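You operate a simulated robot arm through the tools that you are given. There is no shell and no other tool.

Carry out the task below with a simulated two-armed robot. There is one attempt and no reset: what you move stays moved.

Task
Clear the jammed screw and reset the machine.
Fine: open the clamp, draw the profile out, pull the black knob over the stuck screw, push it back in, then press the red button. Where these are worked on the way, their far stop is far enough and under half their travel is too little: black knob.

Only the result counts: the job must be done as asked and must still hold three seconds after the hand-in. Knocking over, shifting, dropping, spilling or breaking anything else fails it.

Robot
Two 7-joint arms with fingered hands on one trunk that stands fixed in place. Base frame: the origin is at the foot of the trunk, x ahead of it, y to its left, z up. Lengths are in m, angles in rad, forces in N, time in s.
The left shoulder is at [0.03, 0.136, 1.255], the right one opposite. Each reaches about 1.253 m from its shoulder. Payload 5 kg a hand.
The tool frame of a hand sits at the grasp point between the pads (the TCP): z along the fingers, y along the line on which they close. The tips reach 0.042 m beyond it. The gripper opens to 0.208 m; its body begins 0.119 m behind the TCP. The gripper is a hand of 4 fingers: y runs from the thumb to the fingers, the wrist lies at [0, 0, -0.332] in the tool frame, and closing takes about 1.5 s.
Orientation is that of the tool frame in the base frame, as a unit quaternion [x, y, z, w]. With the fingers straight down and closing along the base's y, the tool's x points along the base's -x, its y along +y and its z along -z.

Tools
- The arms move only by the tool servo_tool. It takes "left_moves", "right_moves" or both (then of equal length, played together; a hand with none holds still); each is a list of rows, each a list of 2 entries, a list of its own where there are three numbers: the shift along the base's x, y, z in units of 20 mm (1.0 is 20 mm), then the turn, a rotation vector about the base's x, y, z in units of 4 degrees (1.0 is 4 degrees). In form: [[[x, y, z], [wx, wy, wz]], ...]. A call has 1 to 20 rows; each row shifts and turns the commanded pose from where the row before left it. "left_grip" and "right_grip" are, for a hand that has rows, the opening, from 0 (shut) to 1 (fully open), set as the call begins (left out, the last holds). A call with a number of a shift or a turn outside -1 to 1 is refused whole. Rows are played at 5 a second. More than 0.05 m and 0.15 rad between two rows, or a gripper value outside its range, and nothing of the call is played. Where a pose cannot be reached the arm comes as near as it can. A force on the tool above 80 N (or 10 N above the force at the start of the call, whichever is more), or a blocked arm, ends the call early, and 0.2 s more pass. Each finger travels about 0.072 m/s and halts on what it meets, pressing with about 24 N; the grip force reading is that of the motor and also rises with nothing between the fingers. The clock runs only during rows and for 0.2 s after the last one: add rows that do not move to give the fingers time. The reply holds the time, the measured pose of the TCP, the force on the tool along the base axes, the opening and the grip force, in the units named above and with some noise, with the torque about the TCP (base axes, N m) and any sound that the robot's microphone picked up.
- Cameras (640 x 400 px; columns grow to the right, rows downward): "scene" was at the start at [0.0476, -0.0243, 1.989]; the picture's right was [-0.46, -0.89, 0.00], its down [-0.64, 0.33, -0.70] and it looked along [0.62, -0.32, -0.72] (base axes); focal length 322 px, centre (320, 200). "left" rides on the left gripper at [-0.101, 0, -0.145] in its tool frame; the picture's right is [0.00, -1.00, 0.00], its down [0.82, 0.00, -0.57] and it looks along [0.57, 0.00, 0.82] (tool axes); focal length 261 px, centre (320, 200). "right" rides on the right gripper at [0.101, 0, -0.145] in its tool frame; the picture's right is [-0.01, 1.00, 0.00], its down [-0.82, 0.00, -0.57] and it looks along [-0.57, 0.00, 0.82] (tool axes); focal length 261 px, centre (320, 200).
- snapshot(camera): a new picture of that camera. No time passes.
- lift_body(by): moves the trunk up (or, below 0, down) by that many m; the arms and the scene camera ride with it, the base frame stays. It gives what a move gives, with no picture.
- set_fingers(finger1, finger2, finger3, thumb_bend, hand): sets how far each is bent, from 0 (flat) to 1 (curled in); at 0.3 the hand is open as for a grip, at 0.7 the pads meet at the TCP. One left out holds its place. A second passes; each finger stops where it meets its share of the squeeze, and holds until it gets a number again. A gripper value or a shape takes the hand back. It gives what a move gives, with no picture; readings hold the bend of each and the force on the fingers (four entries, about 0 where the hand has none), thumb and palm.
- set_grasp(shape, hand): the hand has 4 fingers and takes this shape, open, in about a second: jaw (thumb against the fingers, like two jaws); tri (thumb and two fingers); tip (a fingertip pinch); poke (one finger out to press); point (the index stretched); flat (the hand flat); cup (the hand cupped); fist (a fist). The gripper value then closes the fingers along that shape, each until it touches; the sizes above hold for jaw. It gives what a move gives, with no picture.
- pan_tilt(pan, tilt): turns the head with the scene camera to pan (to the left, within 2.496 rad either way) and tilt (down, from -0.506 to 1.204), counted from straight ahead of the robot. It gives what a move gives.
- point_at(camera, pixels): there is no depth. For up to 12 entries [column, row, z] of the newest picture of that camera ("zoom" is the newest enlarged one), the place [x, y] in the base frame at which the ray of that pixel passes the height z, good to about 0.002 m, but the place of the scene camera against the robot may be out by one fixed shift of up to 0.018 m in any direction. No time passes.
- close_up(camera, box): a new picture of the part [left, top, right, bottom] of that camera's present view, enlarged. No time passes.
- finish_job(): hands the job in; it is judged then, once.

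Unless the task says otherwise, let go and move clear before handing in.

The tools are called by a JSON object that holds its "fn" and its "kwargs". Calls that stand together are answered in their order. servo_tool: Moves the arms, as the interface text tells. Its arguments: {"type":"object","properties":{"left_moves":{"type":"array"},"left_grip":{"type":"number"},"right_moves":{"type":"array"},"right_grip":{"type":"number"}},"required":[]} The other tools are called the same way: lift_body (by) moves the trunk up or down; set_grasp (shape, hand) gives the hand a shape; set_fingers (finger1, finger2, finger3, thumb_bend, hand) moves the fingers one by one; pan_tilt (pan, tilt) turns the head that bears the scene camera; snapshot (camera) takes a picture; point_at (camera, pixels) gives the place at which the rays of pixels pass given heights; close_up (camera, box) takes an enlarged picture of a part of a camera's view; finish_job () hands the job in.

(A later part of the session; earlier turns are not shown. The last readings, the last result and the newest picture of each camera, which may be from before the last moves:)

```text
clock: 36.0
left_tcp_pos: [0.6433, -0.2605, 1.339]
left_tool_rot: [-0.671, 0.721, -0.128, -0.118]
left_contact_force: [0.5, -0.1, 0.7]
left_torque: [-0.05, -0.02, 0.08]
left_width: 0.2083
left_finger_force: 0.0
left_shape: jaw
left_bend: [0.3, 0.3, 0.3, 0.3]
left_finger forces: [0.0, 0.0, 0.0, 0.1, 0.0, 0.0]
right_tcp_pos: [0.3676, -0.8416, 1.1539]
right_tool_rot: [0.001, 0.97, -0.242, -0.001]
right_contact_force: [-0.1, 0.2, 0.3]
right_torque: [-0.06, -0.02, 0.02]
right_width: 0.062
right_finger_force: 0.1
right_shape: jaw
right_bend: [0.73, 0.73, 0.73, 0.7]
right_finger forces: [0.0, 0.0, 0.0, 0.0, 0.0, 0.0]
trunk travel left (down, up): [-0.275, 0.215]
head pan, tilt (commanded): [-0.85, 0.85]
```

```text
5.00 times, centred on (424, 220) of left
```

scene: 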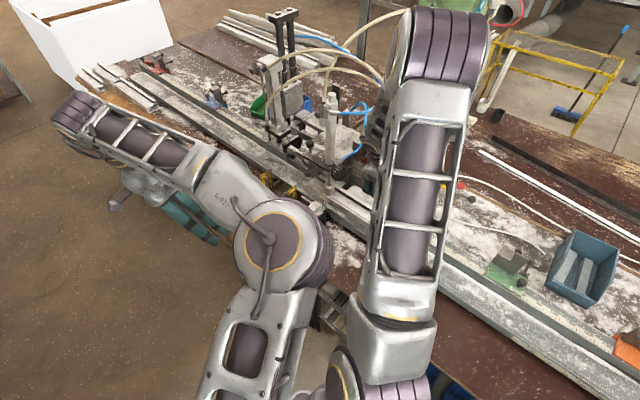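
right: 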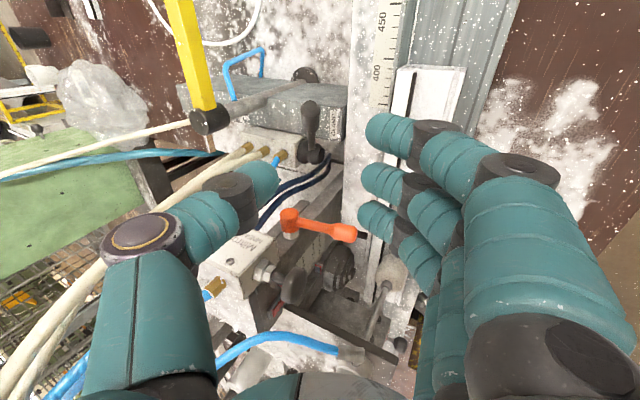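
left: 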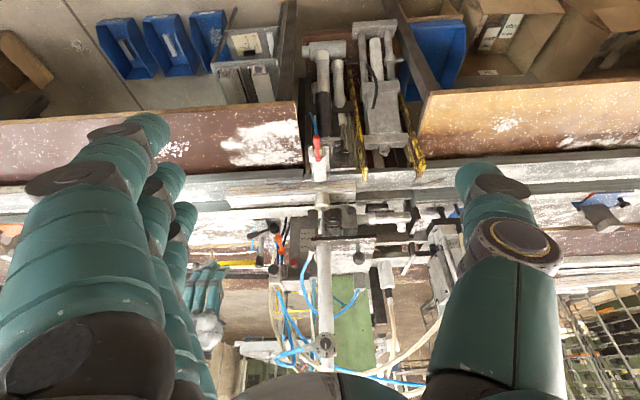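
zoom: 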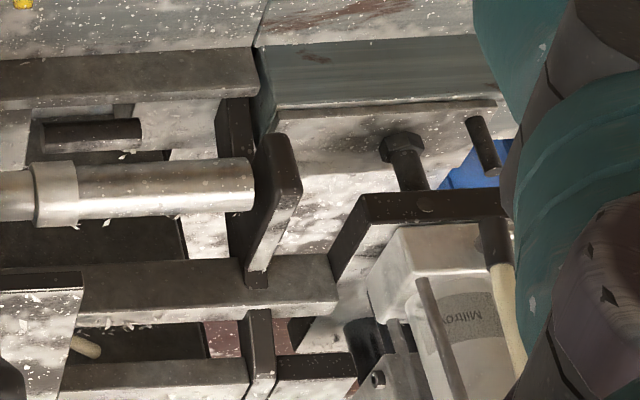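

I haven't yet tested the lever toward −y with real force, nor lifting it from below. First, with the hand closed, I lower beside it on its +y side and push toward −y.

{"fn": "servo_tool", "kwargs": {"right_moves": [[[0, 0.3, 0], [0, 0, 0]], [[0, 0, -1], [0, 0, 0]], [[0, 0, -1], [0, 0, 0]], [[0, 0, -1], [0, 0, 0]], [[0, 0, -1], [0, 0, 0]], [[0, 0, -1], [0, 0, 0]], [[0, 0, -1], [0, 0, 0]], [[0, 0, -0.6], [0, 0, 0]]], "right_grip": 0}}

{"fn": "snapshot", "kwargs": {"camera": "right"}}

{"fn": "close_up", "kwargs": {"camera": "left", "box": [190, 195, 350, 295]}}

```text
clock: 37.8
left_tcp_pos: [0.6437, -0.2618, 1.3406]
left_tool_rot: [-0.671, 0.721, -0.127, -0.118]
left_contact_force: [0.5, 0.0, -0.7]
left_torque: [-0.02, 0.02, 0.02]
left_width: 0.2081
left_finger_force: 0.1
left_shape: jaw
left_bend: [0.3, 0.3, 0.3, 0.3]
left_finger forces: [0.0, 0.0, 0.0, 0.0, 0.0, 0.0]
right_tcp_pos: [0.3681, -0.8381, 1.0213]
right_tool_rot: [0.001, 0.97, -0.242, 0.0]
right_contact_force: [0.0, -0.3, -0.3]
right_torque: [0.05, 0.0, 0.03]
right_width: 0.0
right_finger_force: 24.4
right_shape: jaw
right_bend: [0.7, 0.7, 0.7, 0.7]
right_finger forces: [0.0, 0.0, 0.1, 0.0, 0.1, 0.1]
trunk travel left (down, up): [-0.275, 0.215]
head pan, tilt (commanded): [-0.85, 0.85]
```

```text
taken
```

right: 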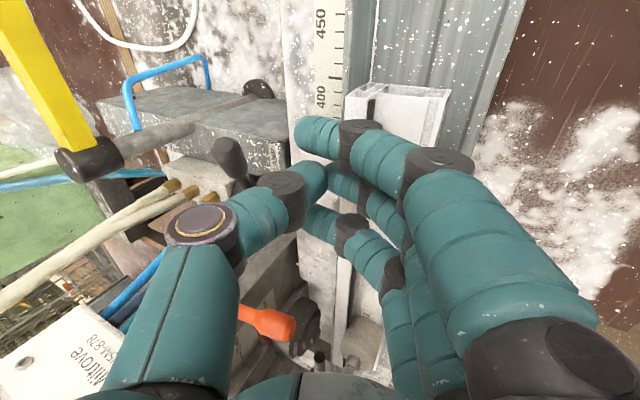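

```text
4.00 times, centred on (270, 245) of left
```

zoom: 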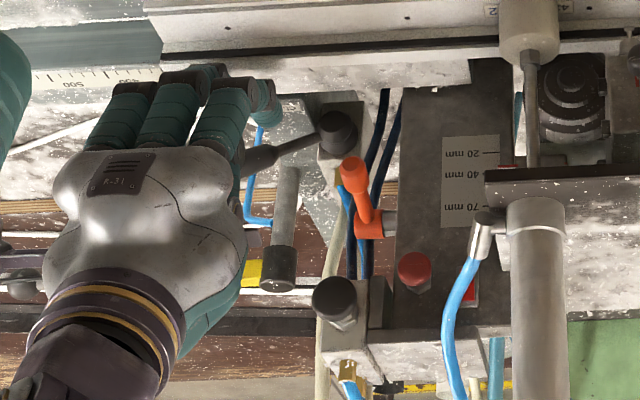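

The lever grip is at right (228, 155), just left of the thumb (285, 190). I push toward −y in small steps.

{"fn": "servo_tool", "kwargs": {"right_moves": [[[0, -0.5, 0], [0, 0, 0]], [[0, -0.5, 0], [0, 0, 0]], [[0, -0.5, 0], [0, 0, 0]], [[0, -0.5, 0], [0, 0, 0]], [[0, -0.5, 0], [0, 0, 0]]]}}

{"fn": "snapshot", "kwargs": {"camera": "right"}}

```text
clock: 39.0
left_tcp_pos: [0.6432, -0.2624, 1.3402]
left_tool_rot: [-0.671, 0.721, -0.127, -0.118]
left_contact_force: [-0.2, 1.0, -0.1]
left_torque: [0.04, -0.03, 0.01]
left_width: 0.2083
left_finger_force: 0.1
left_shape: jaw
left_bend: [0.3, 0.3, 0.3, 0.3]
left_finger forces: [0.1, 0.0, 0.0, 0.0, 0.0, 0.1]
right_tcp_pos: [0.3681, -0.8884, 1.0212]
right_tool_rot: [0.0, 0.97, -0.242, 0.0]
right_contact_force: [-0.9, 0.0, 0.1]
right_torque: [0.01, 0.0, -0.03]
right_width: 0.0002
right_finger_force: 24.0
right_shape: jaw
right_bend: [0.7, 0.7, 0.7, 0.7]
right_finger forces: [0.0, 0.0, 0.0, 0.0, 0.0, 0.0]
trunk travel left (down, up): [-0.275, 0.215]
head pan, tilt (commanded): [-0.85, 0.85]
```

```text
taken
```

right: 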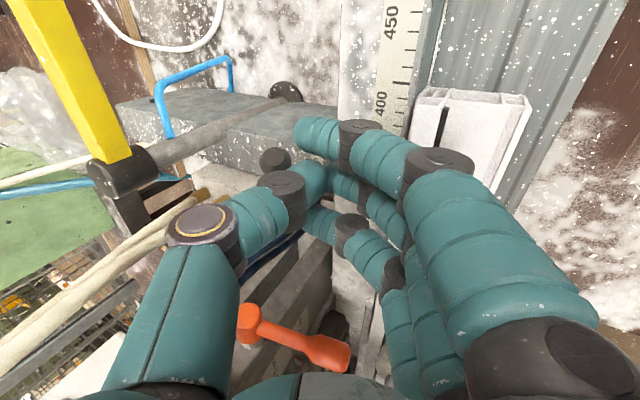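

The lever end (275, 160) is now right at the thumb. I continue in 6 mm steps until it loads up.

{"fn": "servo_tool", "kwargs": {"right_moves": [[[0, -0.3, 0], [0, 0, 0]], [[0, -0.3, 0], [0, 0, 0]], [[0, -0.3, 0], [0, 0, 0]], [[0, -0.3, 0], [0, 0, 0]]]}}

{"fn": "close_up", "kwargs": {"camera": "right", "box": [220, 120, 380, 220]}}

{"fn": "close_up", "kwargs": {"camera": "left", "box": [230, 200, 326, 260]}}

```text
clock: 40.0
left_tcp_pos: [0.644, -0.2624, 1.3391]
left_tool_rot: [-0.671, 0.721, -0.126, -0.118]
left_contact_force: [-1.0, -0.4, 0.2]
left_torque: [0.03, 0.02, 0.05]
left_width: 0.2079
left_finger_force: 0.1
left_shape: jaw
left_bend: [0.3, 0.3, 0.3, 0.3]
left_finger forces: [0.0, 0.0, 0.0, 0.0, 0.0, 0.0]
right_tcp_pos: [0.3695, -0.9102, 1.0205]
right_tool_rot: [0.001, 0.97, -0.242, -0.001]
right_contact_force: [0.1, 0.3, 1.3]
right_torque: [0.03, 0.03, 0.0]
right_width: 0.0
right_finger_force: 23.9
right_shape: jaw
right_bend: [0.7, 0.7, 0.7, 0.7]
right_finger forces: [0.0, 0.0, 0.0, 0.1, 0.0, 0.0]
trunk travel left (down, up): [-0.275, 0.215]
head pan, tilt (commanded): [-0.85, 0.85]
```

```text
4.00 times, centred on (300, 170) of right
```

zoom: 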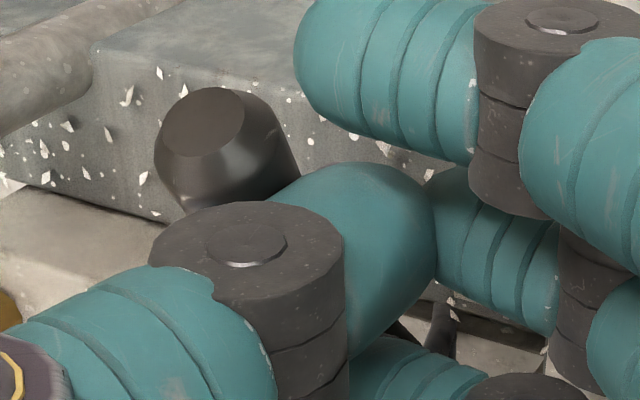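

```text
6.67 times, centred on (278, 230) of left
```

zoom: 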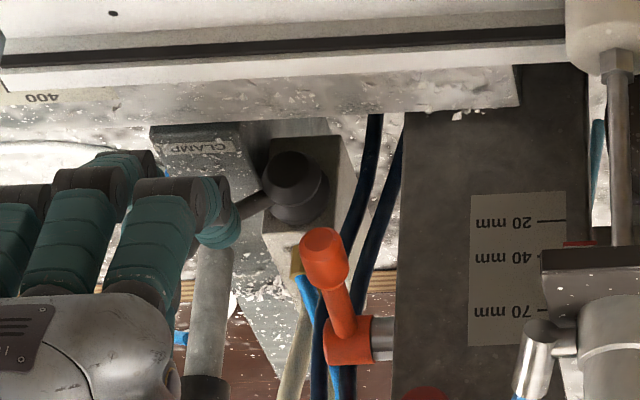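

No force yet at y = −0.910. I continue a few more small steps.

{"fn": "servo_tool", "kwargs": {"right_moves": [[[0, -0.3, 0], [0, 0, 0]], [[0, -0.3, 0], [0, 0, 0]], [[0, -0.3, 0], [0, 0, 0]]]}}

{"fn": "close_up", "kwargs": {"camera": "right", "box": [220, 120, 380, 220]}}

```text
clock: 40.8
left_tcp_pos: [0.6425, -0.261, 1.3397]
left_tool_rot: [-0.671, 0.721, -0.127, -0.118]
left_contact_force: [-0.6, -0.1, 0.4]
left_torque: [0.02, -0.04, 0.0]
left_width: 0.2081
left_finger_force: 0.0
left_shape: jaw
left_bend: [0.3, 0.3, 0.3, 0.3]
left_finger forces: [0.0, 0.1, 0.1, 0.0, 0.0, 0.0]
right_tcp_pos: [0.3693, -0.9292, 1.0208]
right_tool_rot: [0.0, 0.97, -0.241, 0.0]
right_contact_force: [0.5, -0.1, 0.0]
right_torque: [0.02, -0.03, 0.03]
right_width: 0.0001
right_finger_force: 24.4
right_shape: jaw
right_bend: [0.7, 0.7, 0.7, 0.7]
right_finger forces: [0.1, 0.1, 0.1, 0.0, 0.0, 0.0]
trunk travel left (down, up): [-0.275, 0.215]
head pan, tilt (commanded): [-0.85, 0.85]
```

```text
4.00 times, centred on (300, 170) of right
```

zoom: 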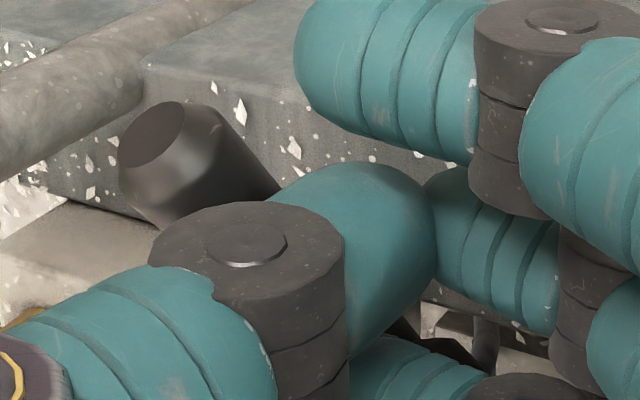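

The lever is moving: its end now points toward −y (zoom (150, 150)) with almost no resistance. I check from the left before continuing.

{"fn": "close_up", "kwargs": {"camera": "left", "box": [230, 200, 326, 260]}}

{"fn": "snapshot", "kwargs": {"camera": "right"}}

{"fn": "close_up", "kwargs": {"camera": "left", "box": [290, 175, 370, 225]}}

```text
6.67 times, centred on (278, 230) of left
```

zoom: 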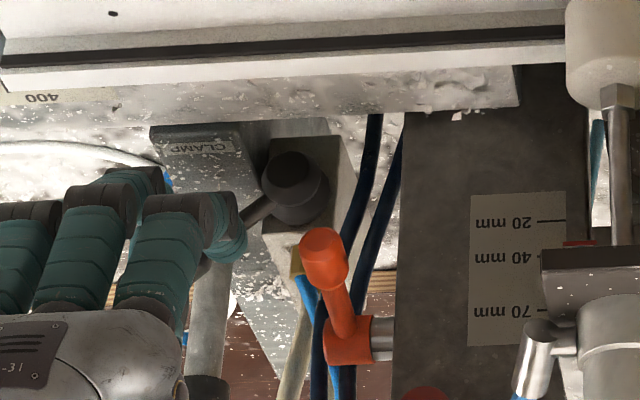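

```text
taken
```

right: 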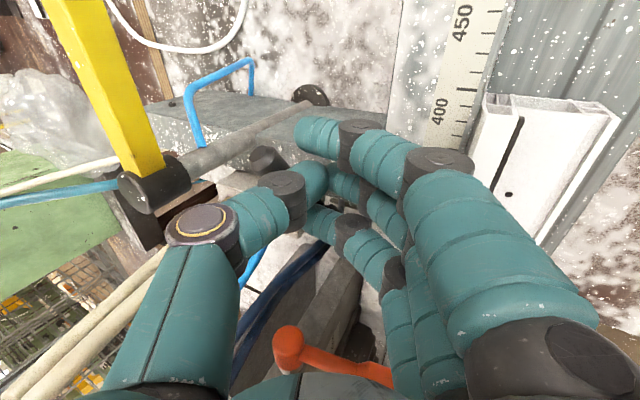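

```text
8.00 times, centred on (330, 200) of left
```

zoom: 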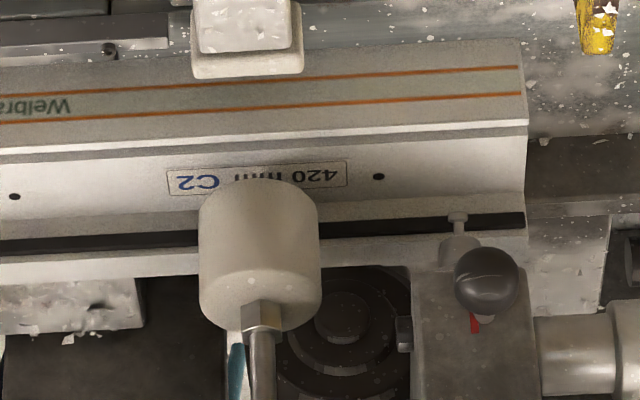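

The label "420 mm C2" is now less covered, so the pad has begun to lift as the lever turns: this is the right direction. I keep pushing toward −y with a bit more tilt to keep the thumb clear of the post.

{"fn": "servo_tool", "kwargs": {"right_moves": [[[0, 0, 0.3], [-1, 0, 0]], [[0.2, -0.4, 0.2], [-1, 0, 0]], [[0.2, -0.4, 0], [0, 0, 0]]]}}

{"fn": "snapshot", "kwargs": {"camera": "right"}}

{"fn": "close_up", "kwargs": {"camera": "left", "box": [210, 180, 370, 280]}}

```text
clock: 41.5
left_tcp_pos: [0.6406, -0.2607, 1.3416]
left_tool_rot: [-0.671, 0.721, -0.128, -0.118]
left_contact_force: [-1.3, -1.3, 0.0]
left_torque: [0.15, -0.23, 0.07]
left_width: 0.2078
left_finger_force: 0.1
left_shape: jaw
left_bend: [0.3, 0.3, 0.3, 0.3]
left_finger forces: [0.1, 0.0, 0.1, 0.0, 0.0, 0.0]
right_tcp_pos: [0.3783, -0.9434, 1.0339]
right_tool_rot: [-0.001, 0.951, -0.309, 0.003]
right_contact_force: [4.7, 11.4, 8.6]
right_torque: [0.27, -0.13, 0.11]
right_width: 0.0002
right_finger_force: 23.7
right_shape: jaw
right_bend: [0.7, 0.69, 0.7, 0.69]
right_finger forces: [0.0, 0.1, 0.0, 0.0, 0.0, 0.0]
trunk travel left (down, up): [-0.275, 0.215]
head pan, tilt (commanded): [-0.85, 0.85]
```

```text
taken
```

right: 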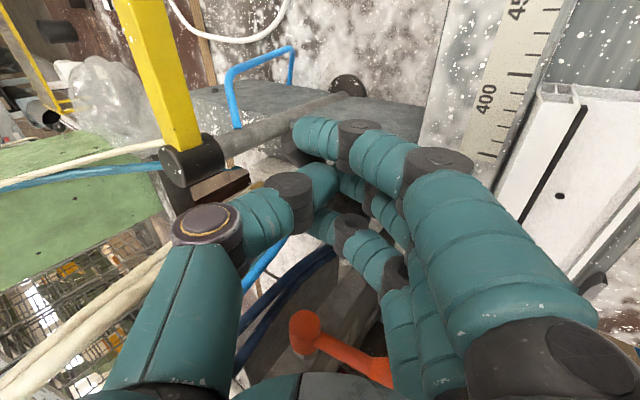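

```text
4.00 times, centred on (290, 230) of left
```

zoom: 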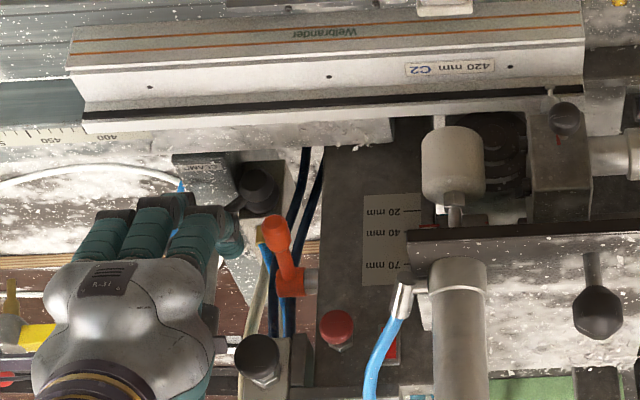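

The pad is now well raised (left zoom (453, 165)) and the label "420 mm C2" is fully uncovered. A 15 N reaction appeared, so I back off and look at the lever's position.

{"fn": "servo_tool", "kwargs": {"right_moves": [[[0, 0.8, 0.3], [0, 0, 0]], [[0, 1, 0.5], [0, 0, 0]], [[0, 1, 1], [0, 0, 0]], [[0, 1, 1], [0, 0, 0]], [[0, 0, 1], [0, 0, 0]], [[0, 0, 1], [0, 0, 0]]]}}

{"fn": "snapshot", "kwargs": {"camera": "right"}}

{"fn": "close_up", "kwargs": {"camera": "left", "box": [210, 180, 370, 280]}}

```text
clock: 43.0
left_tcp_pos: [0.6312, -0.2813, 1.3875]
left_tool_rot: [-0.655, 0.728, -0.158, -0.131]
left_contact_force: [-0.4, 0.6, 0.3]
left_torque: [-0.16, -0.02, 0.02]
left_width: 0.208
left_finger_force: 0.1
left_shape: jaw
left_bend: [0.3, 0.3, 0.3, 0.3]
left_finger forces: [0.0, 0.0, 0.0, 0.0, 0.0, 0.0]
right_tcp_pos: [0.3636, -0.8684, 1.1173]
right_tool_rot: [-0.003, 0.951, -0.308, -0.014]
right_contact_force: [-2.2, -0.1, 0.7]
right_torque: [0.0, -0.13, 0.13]
right_width: 0.0
right_finger_force: 23.6
right_shape: jaw
right_bend: [0.7, 0.7, 0.7, 0.69]
right_finger forces: [0.1, 0.0, 0.0, 0.0, 0.0, 0.0]
trunk travel left (down, up): [-0.275, 0.215]
head pan, tilt (commanded): [-0.85, 0.85]
```

```text
taken
```

right: 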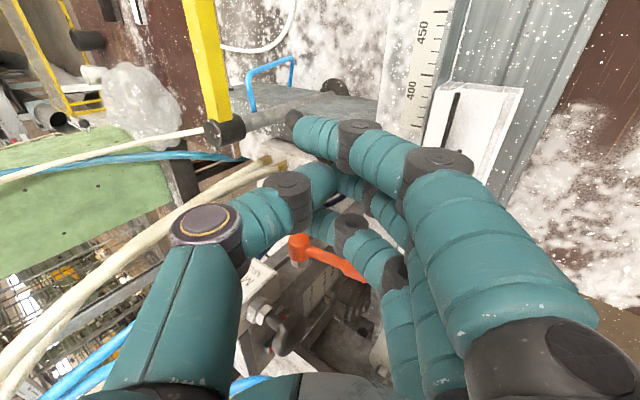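

```text
4.00 times, centred on (290, 230) of left
```

zoom: 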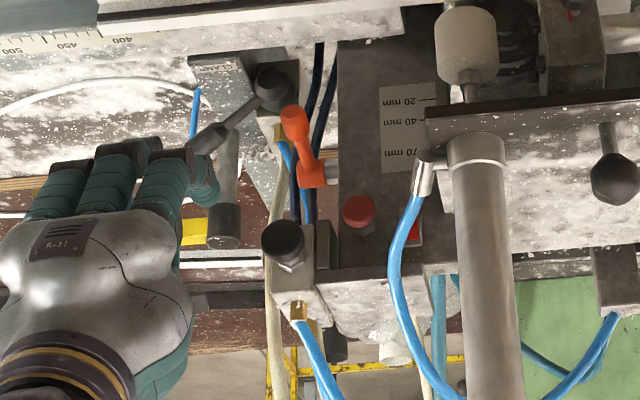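

The left hand got displaced (z 1.339 → 1.388), so the two arms may be touching. I check the scene at once.

{"fn": "snapshot", "kwargs": {"camera": "scene"}}

{"fn": "snapshot", "kwargs": {"camera": "left"}}

```text
taken
```

scene: 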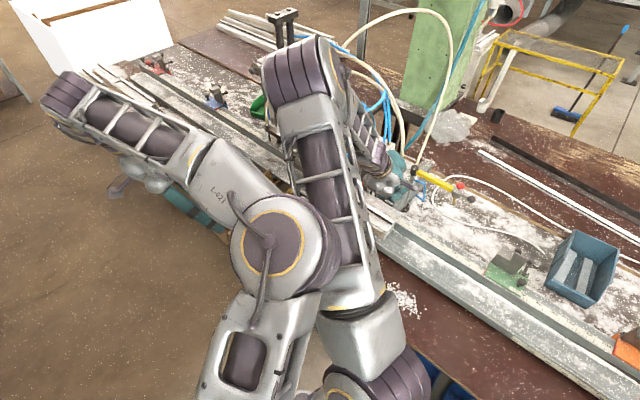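

```text
taken
```

left: 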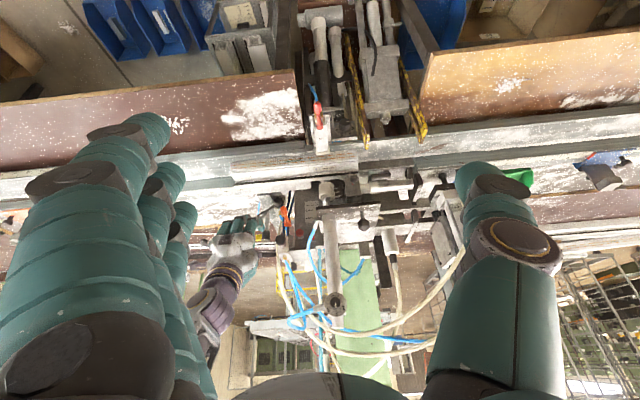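

The right upper arm has swung against the left elbow. I'll retreat the left arm along the way it came (toward +y, undoing pitch, then yaw).

{"fn": "servo_tool", "kwargs": {"left_moves": [[[0, 1, 0], [1, 0, 0]], [[0, 1, 0], [1, 0, 0]], [[0, 1, 0], [1, 0, 0]], [[0, 1, 0], [1, 0, 0]], [[0, 1, 0], [1, 0, 0]], [[0, 1, 0], [0, 0, -1]], [[0, 1, 0], [0, 0, -1]], [[0, 1, 0], [0, 0, -1]], [[0, 1, 0], [0, 0, -1]], [[0, 1, 0], [0, 0, -1]]]}}

{"fn": "snapshot", "kwargs": {"camera": "scene"}}

{"fn": "snapshot", "kwargs": {"camera": "left"}}

```text
clock: 45.1
left_tcp_pos: [0.6425, -0.0589, 1.339]
left_tool_rot: [-0.544, 0.839, -0.001, 0.0]
left_contact_force: [-0.7, 1.2, -0.2]
left_torque: [-0.08, 0.0, 0.01]
left_width: 0.2082
left_finger_force: 0.0
left_shape: jaw
left_bend: [0.3, 0.3, 0.3, 0.3]
left_finger forces: [0.0, 0.1, 0.0, 0.0, 0.1, 0.0]
right_tcp_pos: [0.3762, -0.8684, 1.1295]
right_tool_rot: [0.0, 0.951, -0.31, 0.001]
right_contact_force: [-0.2, 0.3, -0.2]
right_torque: [-0.07, 0.03, 0.0]
right_width: 0.0002
right_finger_force: 23.6
right_shape: jaw
right_bend: [0.7, 0.7, 0.7, 0.69]
right_finger forces: [0.1, 0.1, 0.0, 0.0, 0.0, 0.1]
trunk travel left (down, up): [-0.275, 0.215]
head pan, tilt (commanded): [-0.85, 0.85]
```

```text
taken
```

scene: 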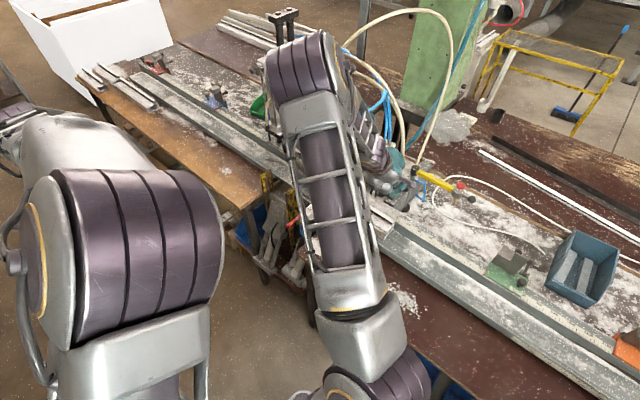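

```text
taken
```

left: 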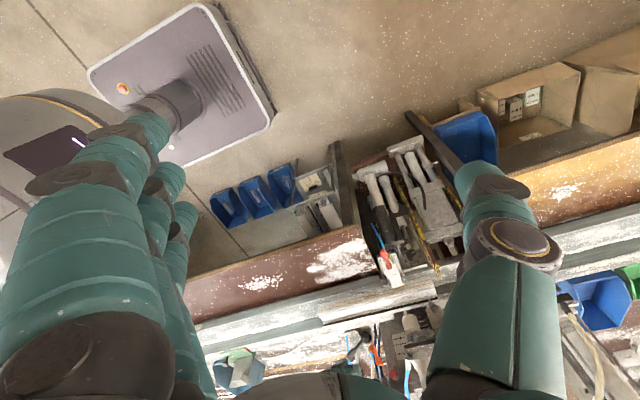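

The arms are separated now and the right hand sits at its commanded place. I tilt the left hand so its camera looks at the machine again from this safer distance.

{"fn": "servo_tool", "kwargs": {"left_moves": [[[0, 0, 0], [-1, 0, 0]], [[0, 0, 0], [-1, 0, 0]], [[0, 0, 0], [-1, 0, 0]], [[0, 0, 0], [-1, 0, 0]], [[0, 0, 0], [-1, 0, 0]], [[0, 0, 0], [-1, 0, 0]], [[0, 0, 0], [0, 0, 1]], [[0, 0, 0], [0, 0, 1]]]}}

{"fn": "snapshot", "kwargs": {"camera": "left"}}

{"fn": "snapshot", "kwargs": {"camera": "scene"}}

```text
clock: 47.0
left_tcp_pos: [0.6436, -0.0619, 1.3391]
left_tool_rot: [-0.589, 0.78, -0.183, -0.101]
left_contact_force: [0.4, -0.5, -1.1]
left_torque: [-0.02, 0.01, -0.03]
left_width: 0.2079
left_finger_force: 0.0
left_shape: jaw
left_bend: [0.3, 0.3, 0.3, 0.3]
left_finger forces: [0.0, 0.0, 0.1, 0.0, 0.0, 0.0]
right_tcp_pos: [0.3742, -0.8683, 1.1281]
right_tool_rot: [0.0, 0.951, -0.309, 0.0]
right_contact_force: [-0.3, -0.2, 0.4]
right_torque: [0.01, 0.0, 0.02]
right_width: 0.0001
right_finger_force: 23.7
right_shape: jaw
right_bend: [0.7, 0.7, 0.7, 0.69]
right_finger forces: [0.1, 0.1, 0.0, 0.0, 0.1, 0.0]
trunk travel left (down, up): [-0.275, 0.215]
head pan, tilt (commanded): [-0.85, 0.85]
```

```text
taken
```

left: 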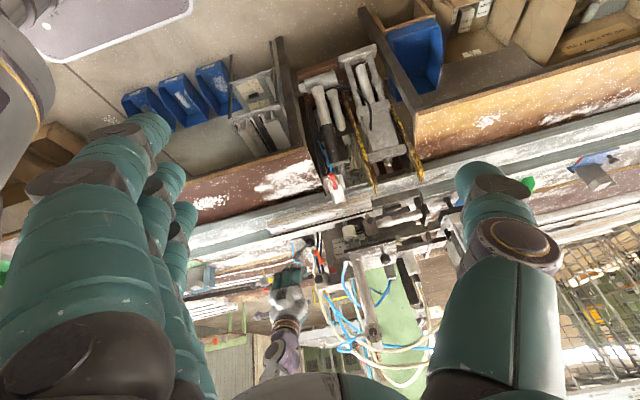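

```text
taken
```

scene: 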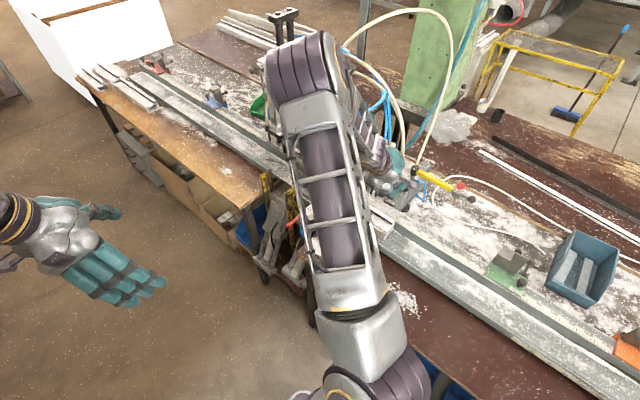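

The left view now shows the machine around (260–420, 190–300) with both arms apart. I zoom to see lever and clamp pad.

{"fn": "close_up", "kwargs": {"camera": "left", "box": [280, 195, 392, 265]}}

{"fn": "close_up", "kwargs": {"camera": "left", "box": [270, 225, 334, 265]}}

{"fn": "snapshot", "kwargs": {"camera": "right"}}

```text
5.71 times, centred on (336, 230) of left
```

zoom: 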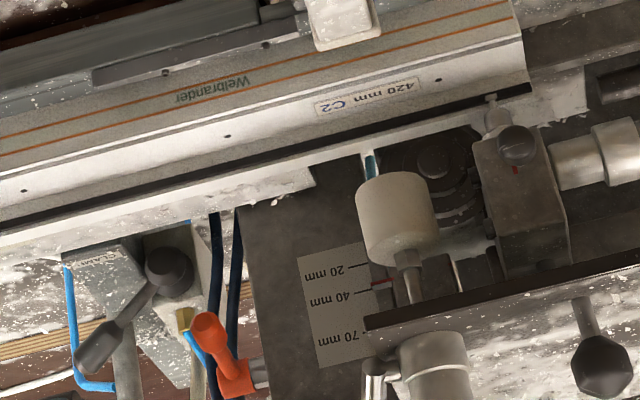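

```text
10.00 times, centred on (302, 245) of left
```

zoom: 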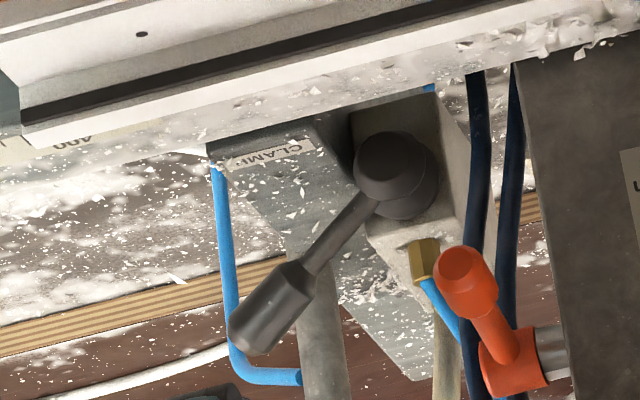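

```text
taken
```

right: 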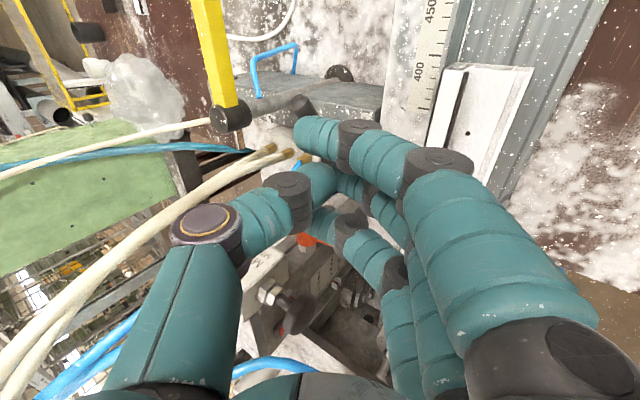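

The pad is clearly up and the lever has swung. I measure the lever's new position (left (295.5, 258), right ≈(303, 104)) to judge whether it is at its stop.

{"fn": "close_up", "kwargs": {"camera": "right", "box": [230, 70, 358, 150]}}

{"fn": "point_at", "kwargs": {"camera": "left", "pixels": [[295.5, 258, 1.0], [295.5, 258, 1.1], [309.5, 242.5, 0.95], [309.5, 242.5, 1.05]]}}

{"fn": "point_at", "kwargs": {"camera": "right", "pixels": [[303, 104, 1.0], [303, 104, 1.1]]}}

```text
5.00 times, centred on (294, 110) of right
```

zoom: 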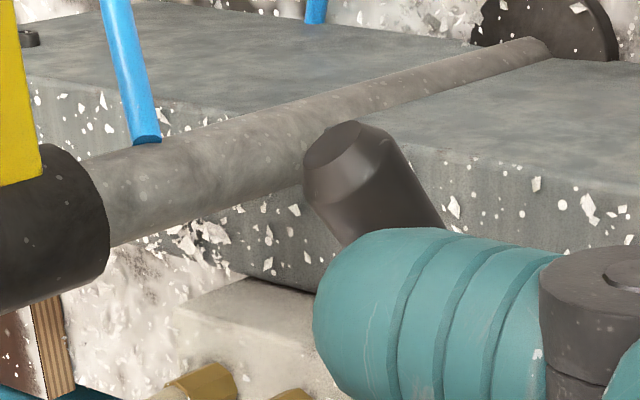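

```text
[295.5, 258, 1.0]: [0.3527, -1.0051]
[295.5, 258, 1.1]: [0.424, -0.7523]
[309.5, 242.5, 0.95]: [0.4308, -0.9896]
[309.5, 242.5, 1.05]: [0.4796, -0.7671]
```

```text
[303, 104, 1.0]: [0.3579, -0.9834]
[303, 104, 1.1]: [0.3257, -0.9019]
```

The lever end went from y −0.929 to −0.985, symmetric about its hub, and the pad is raised: the clamp is open. Next the profile: I raise the right hand, level it fingers-down, open it and move over the profile's −x end.

{"fn": "servo_tool", "kwargs": {"right_moves": [[[0, 0.5, 1], [0, 0, 0]], [[0, 0.5, 1], [0, 0, 0]], [[0, 0.5, 1], [1, 0, 0]], [[0, 0.5, 1], [1, 0, 0]], [[0, 0.3, 0], [1, 0, 0]], [[0, 0.2, 0], [1, 0, 0]], [[0, 0.2, 0], [1, 0, 0]], [[0, 0, 0], [1, 0, 0]], [[0, 0, 0], [1, 0, 0]], [[0, 0, 0], [1, 0, 0]], [[0, 0, 0], [1, 0, 0]]], "right_grip": 0.7}}

{"fn": "snapshot", "kwargs": {"camera": "right"}}

{"fn": "snapshot", "kwargs": {"camera": "scene"}}

{"fn": "close_up", "kwargs": {"camera": "left", "box": [240, 190, 400, 290]}}

```text
clock: 49.4
left_tcp_pos: [0.6433, -0.0627, 1.3383]
left_tool_rot: [-0.588, 0.782, -0.183, -0.101]
left_contact_force: [0.3, -0.9, -0.3]
left_torque: [0.06, 0.0, 0.02]
left_width: 0.208
left_finger_force: 0.2
left_shape: jaw
left_bend: [0.3, 0.3, 0.3, 0.3]
left_finger forces: [0.0, 0.0, 0.0, 0.0, 0.0, 0.0]
right_tcp_pos: [0.3762, -0.8156, 1.2069]
right_tool_rot: [0.0, 1.0, 0.001, 0.0]
right_contact_force: [0.0, 0.1, -0.2]
right_torque: [0.07, 0.03, 0.0]
right_width: 0.1455
right_finger_force: 0.0
right_shape: jaw
right_bend: [0.28, 0.28, 0.28, 0.57]
right_finger forces: [0.1, 0.0, 0.1, 0.0, 0.0, 0.0]
trunk travel left (down, up): [-0.275, 0.215]
head pan, tilt (commanded): [-0.85, 0.85]
```

```text
taken
```

right: 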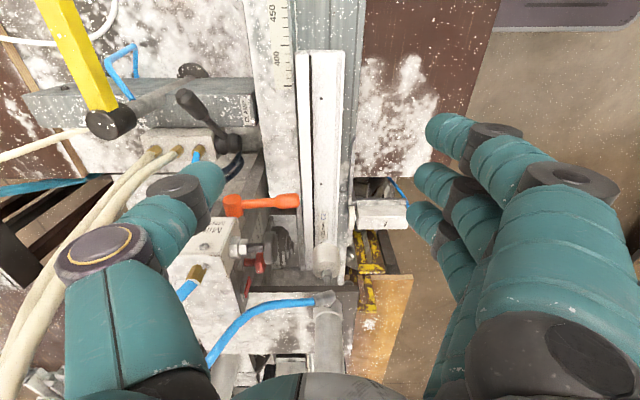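

```text
taken
```

scene: 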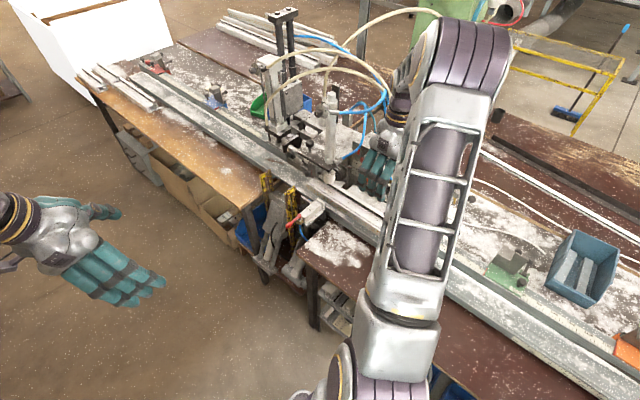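

```text
4.00 times, centred on (320, 240) of left
```

zoom: 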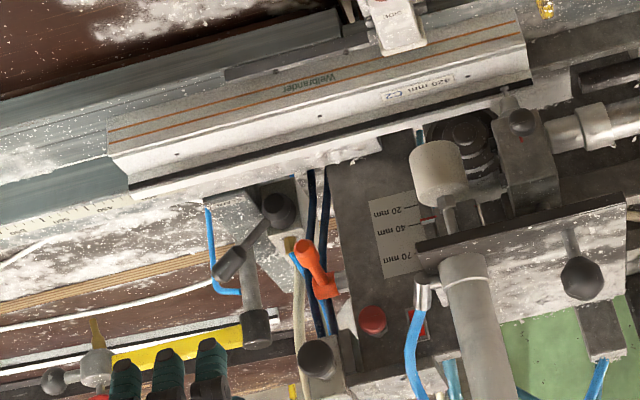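

The right camera looks straight along the profile: −x end at (320, 55), +x end near (330, 275). I zoom on both ends and the SIDE pad.

{"fn": "close_up", "kwargs": {"camera": "right", "box": [260, 35, 388, 115]}}

{"fn": "close_up", "kwargs": {"camera": "right", "box": [270, 195, 430, 295]}}

{"fn": "close_up", "kwargs": {"camera": "left", "box": [320, 190, 400, 240]}}

```text
5.00 times, centred on (324, 75) of right
```

zoom: 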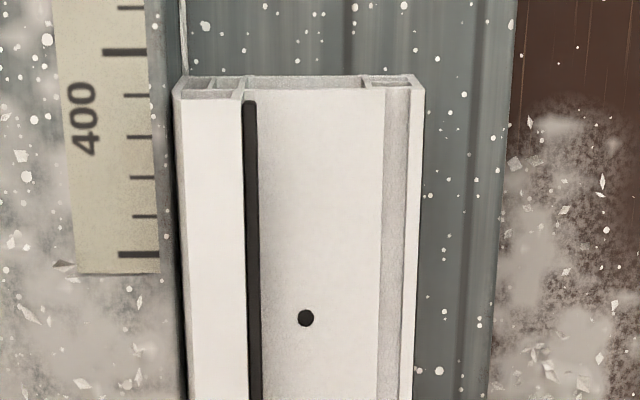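

```text
4.00 times, centred on (350, 245) of right
```

zoom: 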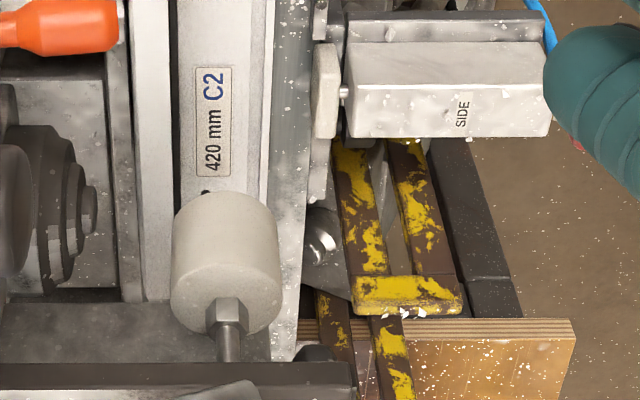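

```text
8.00 times, centred on (360, 215) of left
```

zoom: 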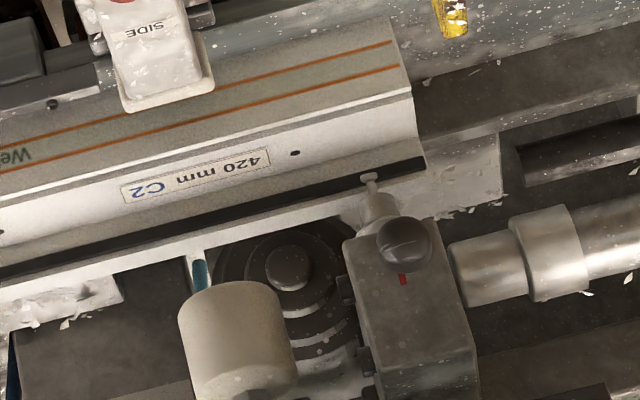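

The SIDE pad has retracted too (its rod no longer shows at zoom (340, 90)), so the profile is free. I need exact heights of its rear/front edges versus the scale fence for a grasp.

{"fn": "close_up", "kwargs": {"camera": "left", "box": [245, 205, 325, 255]}}

{"fn": "point_at", "kwargs": {"camera": "right", "pixels": [[296.6, 54, 0.9], [296.6, 54, 1.0], [343, 52.6, 0.9], [343, 52.6, 1.0], [283, 89.4, 0.9], [283, 89.4, 1.0], [321, 98.6, 0.9], [321, 98.6, 1.0]]}}

```text
8.00 times, centred on (285, 230) of left
```

zoom: 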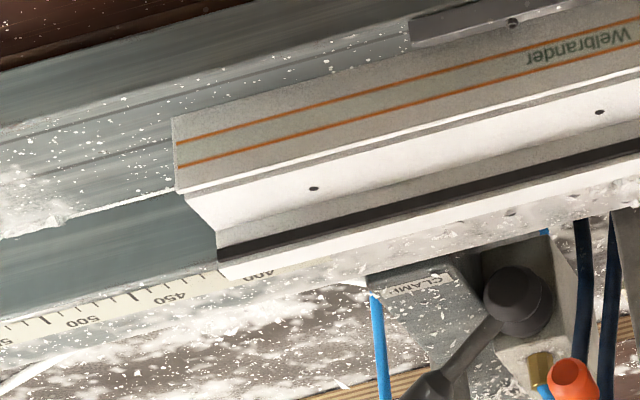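

```text
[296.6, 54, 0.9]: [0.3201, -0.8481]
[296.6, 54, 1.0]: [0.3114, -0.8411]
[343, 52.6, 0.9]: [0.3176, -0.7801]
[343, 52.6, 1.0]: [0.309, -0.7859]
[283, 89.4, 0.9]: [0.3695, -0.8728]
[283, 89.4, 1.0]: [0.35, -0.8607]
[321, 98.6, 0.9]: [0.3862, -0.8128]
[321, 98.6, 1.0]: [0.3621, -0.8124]
```

Now the matching left-camera rays for those corners.

{"fn": "point_at", "kwargs": {"camera": "left", "pixels": [[273.5, 240, 0.9], [273.5, 240, 1.0], [267.25, 228.75, 0.9], [267.25, 228.75, 1.0], [266.5, 219.75, 0.9], [266.5, 219.75, 1.0], [271.9, 235, 0.9], [271.9, 235, 1.0], [283.9, 228.6, 0.9], [283.9, 228.6, 1.0]]}}

```text
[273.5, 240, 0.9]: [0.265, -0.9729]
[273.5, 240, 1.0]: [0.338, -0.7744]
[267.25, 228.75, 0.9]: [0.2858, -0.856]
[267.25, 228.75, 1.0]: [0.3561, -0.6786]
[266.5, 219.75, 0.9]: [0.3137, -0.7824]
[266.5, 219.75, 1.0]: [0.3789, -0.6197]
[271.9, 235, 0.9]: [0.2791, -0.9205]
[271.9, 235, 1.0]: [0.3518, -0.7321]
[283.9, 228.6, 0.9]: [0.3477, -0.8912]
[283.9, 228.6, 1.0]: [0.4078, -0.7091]
```

The profile: bottom z 0.900, front/middle top z 0.942, rear flange y −0.8435…−0.825 rising to z 0.965, end at x 0.314. I check the scale fence height by the "400" mark.

{"fn": "point_at", "kwargs": {"camera": "left", "pixels": [[277.25, 239.1, 0.9], [277.25, 239.1, 1.0]]}}

{"fn": "point_at", "kwargs": {"camera": "right", "pixels": [[276.4, 58.6, 0.9], [276.4, 58.6, 1.0]]}}

```text
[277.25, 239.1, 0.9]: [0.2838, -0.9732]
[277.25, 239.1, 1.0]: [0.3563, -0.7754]
```

```text
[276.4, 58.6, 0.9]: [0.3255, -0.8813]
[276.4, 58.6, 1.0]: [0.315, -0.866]
```

The fence top is z≈0.950, so only 15 mm of the rear flange stands free there; a tilted grip (thumb high behind the flange, fingers low on the front wall) will suit. Let me check what lies along the rail toward −x, e.g. the green item at scene (510, 265).

{"fn": "point_at", "kwargs": {"camera": "scene", "pixels": [[505, 280, 0.93], [490, 268, 0.93], [520, 285, 0.93], [455, 265, 0.93], [560, 330, 0.93], [600, 365, 0.93]]}}

{"fn": "close_up", "kwargs": {"camera": "scene", "box": [420, 200, 640, 338]}}

{"fn": "close_up", "kwargs": {"camera": "scene", "box": [300, 160, 460, 260]}}

```text
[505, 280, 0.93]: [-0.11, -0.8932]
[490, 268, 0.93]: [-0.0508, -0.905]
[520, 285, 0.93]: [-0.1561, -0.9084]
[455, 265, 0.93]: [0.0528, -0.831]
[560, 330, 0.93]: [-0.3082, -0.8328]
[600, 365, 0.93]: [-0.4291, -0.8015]
```

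```text
2.90 times, centred on (530, 269) of scene
```

zoom: 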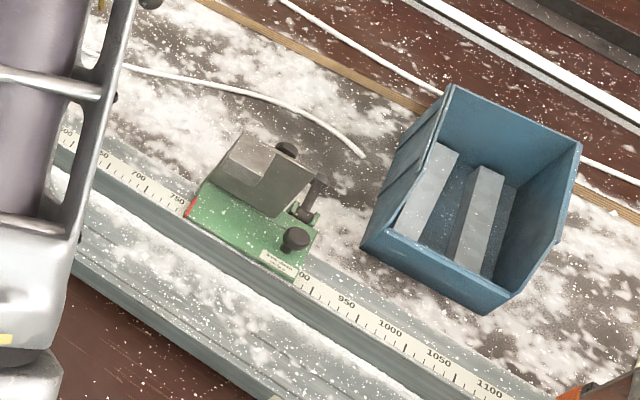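

```text
4.00 times, centred on (380, 210) of scene
```

zoom: 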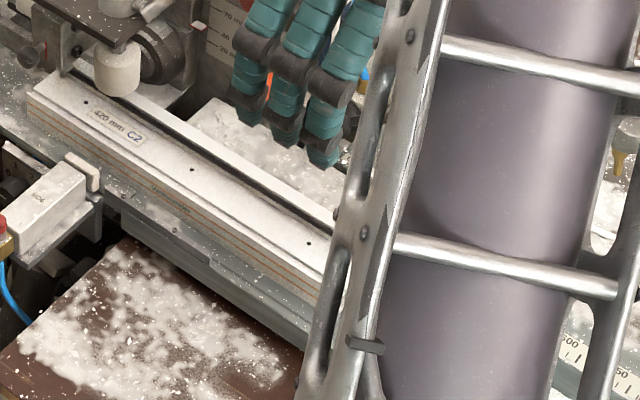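

The rail toward −x is free (a green length stop rides the fence at x ≈ −0.05…−0.16, beside it). I'll pinch the rear flange with the hand straight down: first to just above it at (0.362, −0.834).

{"fn": "servo_tool", "kwargs": {"right_moves": [[[-0.35, -0.45, -1], [0, 0, 0]], [[-0.35, -0.45, -1], [0, 0, 0]], [[0, 0, -1], [0, 0, 0]], [[0, 0, -1], [0, 0, 0]], [[0, 0, -1], [0, 0, 0]], [[0, 0, -1], [0, 0, 0]], [[0, 0, -1], [0, 0, 0]], [[0, 0, -1], [0, 0, 0]], [[0, 0, -0.5], [0, 0, 0]]], "right_grip": 0.3}}

{"fn": "snapshot", "kwargs": {"camera": "right"}}

{"fn": "close_up", "kwargs": {"camera": "left", "box": [240, 190, 368, 270]}}

```text
clock: 51.4
left_tcp_pos: [0.6436, -0.0612, 1.3406]
left_tool_rot: [-0.587, 0.782, -0.181, -0.102]
left_contact_force: [-0.7, -0.7, -0.1]
left_torque: [0.0, -0.01, -0.01]
left_width: 0.208
left_finger_force: 0.1
left_shape: jaw
left_bend: [0.3, 0.3, 0.3, 0.3]
left_finger forces: [0.0, 0.0, 0.0, 0.0, 0.0, 0.0]
right_tcp_pos: [0.363, -0.8329, 1.0368]
right_tool_rot: [0.001, 1.0, 0.0, 0.0]
right_contact_force: [0.1, -0.5, 0.7]
right_torque: [0.02, 0.0, 0.01]
right_width: 0.0628
right_finger_force: 0.0
right_shape: jaw
right_bend: [0.73, 0.73, 0.73, 0.7]
right_finger forces: [0.1, 0.0, 0.1, 0.0, 0.1, 0.0]
trunk travel left (down, up): [-0.275, 0.215]
head pan, tilt (commanded): [-0.85, 0.85]
```

```text
taken
```

right: 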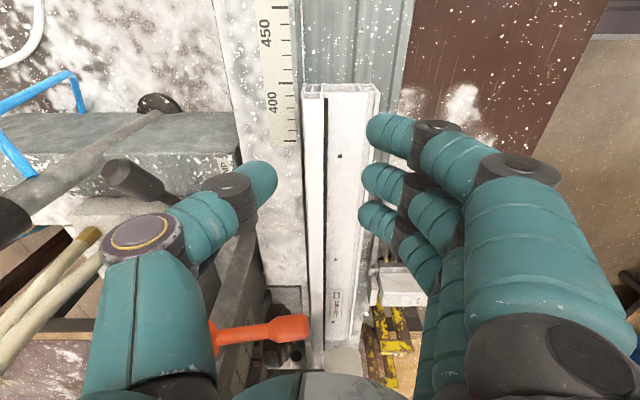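

```text
5.00 times, centred on (304, 230) of left
```

zoom: 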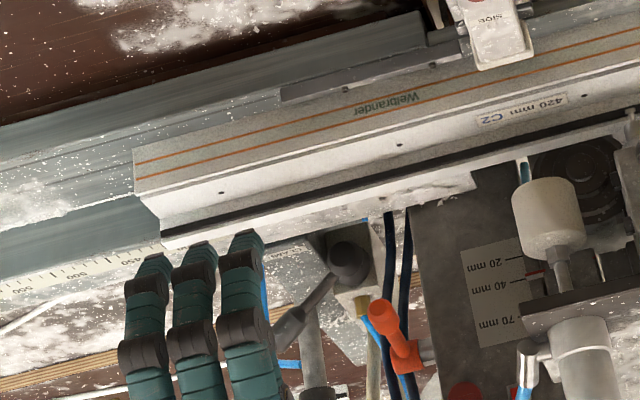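

The flange (image x 305–325) is centred between thumb tip (277, 180) and fingertips (362, 130–215). I lower in 5 mm steps watching for contact.

{"fn": "servo_tool", "kwargs": {"right_moves": [[[0, 0, -0.5], [0, 0, 0]], [[0, 0, -0.5], [0, 0, 0]], [[0, 0, -0.4], [0, 0, 0]], [[0, 0, -0.3], [0, 0, 0]]]}}

{"fn": "snapshot", "kwargs": {"camera": "right"}}

{"fn": "close_up", "kwargs": {"camera": "left", "box": [240, 190, 368, 270]}}

```text
clock: 52.4
left_tcp_pos: [0.6446, -0.0622, 1.3387]
left_tool_rot: [-0.587, 0.782, -0.182, -0.1]
left_contact_force: [0.6, -0.1, -0.6]
left_torque: [0.02, 0.03, -0.08]
left_width: 0.2081
left_finger_force: 0.0
left_shape: jaw
left_bend: [0.3, 0.3, 0.3, 0.3]
left_finger forces: [0.0, 0.0, 0.0, 0.0, 0.0, 0.0]
right_tcp_pos: [0.3608, -0.8329, 1.0034]
right_tool_rot: [0.001, 1.0, 0.0, 0.0]
right_contact_force: [-0.4, -0.6, 0.8]
right_torque: [0.01, 0.03, 0.0]
right_width: 0.0628
right_finger_force: 0.1
right_shape: jaw
right_bend: [0.73, 0.73, 0.73, 0.7]
right_finger forces: [0.1, 0.0, 0.1, 0.0, 0.0, 0.1]
trunk travel left (down, up): [-0.275, 0.215]
head pan, tilt (commanded): [-0.85, 0.85]
```

```text
taken
```

right: 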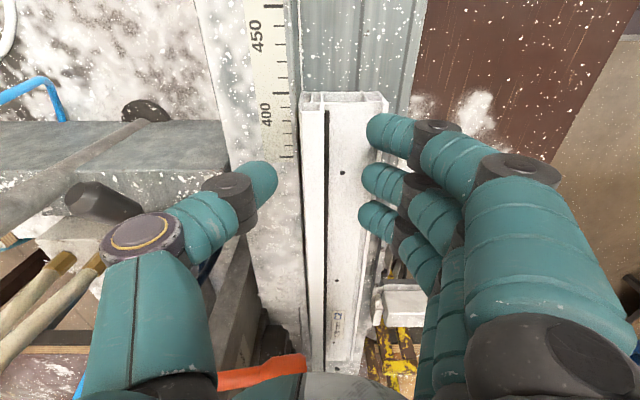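

```text
5.00 times, centred on (304, 230) of left
```

zoom: 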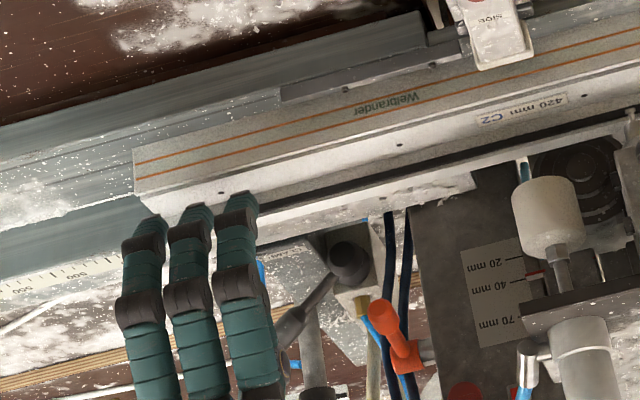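

No contact yet at TCP z 1.003. I lower further in 4 mm steps.

{"fn": "servo_tool", "kwargs": {"right_moves": [[[0, 0, -0.2], [0, 0, 0]], [[0, 0, -0.2], [0, 0, 0]], [[0, 0, -0.2], [0, 0, 0]]]}}

{"fn": "close_up", "kwargs": {"camera": "right", "box": [220, 80, 412, 200]}}

```text
clock: 53.1
left_tcp_pos: [0.6441, -0.0616, 1.3393]
left_tool_rot: [-0.588, 0.782, -0.182, -0.1]
left_contact_force: [0.0, 0.3, -0.9]
left_torque: [0.02, 0.01, -0.01]
left_width: 0.208
left_finger_force: 0.0
left_shape: jaw
left_bend: [0.3, 0.3, 0.3, 0.3]
left_finger forces: [0.1, 0.0, 0.0, 0.0, 0.0, 0.1]
right_tcp_pos: [0.3601, -0.8333, 0.9946]
right_tool_rot: [0.001, 1.0, -0.001, 0.001]
right_contact_force: [-0.8, -1.6, 11.8]
right_torque: [-0.71, 0.07, -0.05]
right_width: 0.0634
right_finger_force: 0.2
right_shape: jaw
right_bend: [0.73, 0.73, 0.73, 0.7]
right_finger forces: [0.1, 0.1, 0.0, 0.0, 12.7, 0.1]
trunk travel left (down, up): [-0.275, 0.215]
head pan, tilt (commanded): [-0.85, 0.85]
```

```text
3.33 times, centred on (316, 140) of right
```

zoom: 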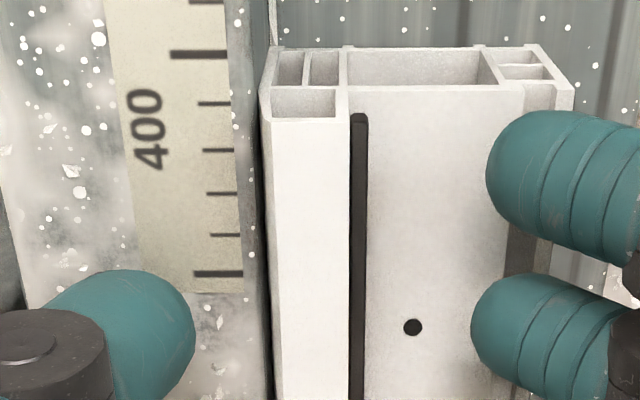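

The thumb touched the fence (12.7 N) at TCP z 0.9946. I raise 4 mm and close on the flange.

{"fn": "servo_tool", "kwargs": {"right_moves": [[[0, 0, 0.3], [0, 0, 0]], [[0, 0, 0], [0, 0, 0]], [[0, 0, 0], [0, 0, 0]], [[0, 0, 0], [0, 0, 0]], [[0, 0, 0], [0, 0, 0]], [[0, 0, 0], [0, 0, 0]]], "right_grip": 0}}

{"fn": "close_up", "kwargs": {"camera": "right", "box": [220, 80, 412, 200]}}

{"fn": "close_up", "kwargs": {"camera": "left", "box": [250, 205, 346, 265]}}

```text
clock: 54.5
left_tcp_pos: [0.6421, -0.0587, 1.3402]
left_tool_rot: [-0.588, 0.781, -0.182, -0.102]
left_contact_force: [0.5, -0.9, 0.4]
left_torque: [0.01, 0.01, 0.02]
left_width: 0.2079
left_finger_force: 0.0
left_shape: jaw
left_bend: [0.3, 0.3, 0.3, 0.3]
left_finger forces: [0.1, 0.0, 0.1, 0.0, 0.1, 0.0]
right_tcp_pos: [0.3628, -0.8299, 0.998]
right_tool_rot: [-0.001, 1.0, 0.001, 0.0]
right_contact_force: [-1.5, 24.1, 7.1]
right_torque: [0.71, 0.11, -0.01]
right_width: 0.011
right_finger_force: 24.4
right_shape: jaw
right_bend: [0.7, 0.7, 0.7, 0.72]
right_finger forces: [11.0, 11.1, 11.1, 0.1, 9.6, 0.0]
trunk travel left (down, up): [-0.275, 0.215]
head pan, tilt (commanded): [-0.85, 0.85]
```

```text
3.33 times, centred on (316, 140) of right
```

zoom: 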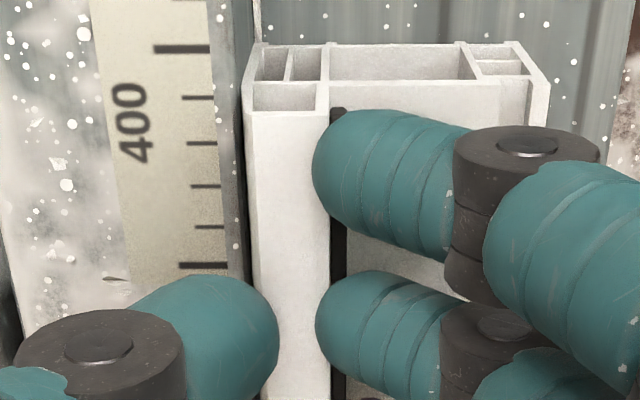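

```text
6.67 times, centred on (298, 235) of left
```

zoom: 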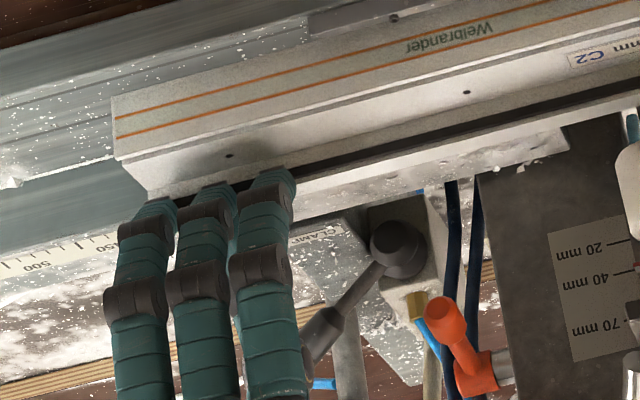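

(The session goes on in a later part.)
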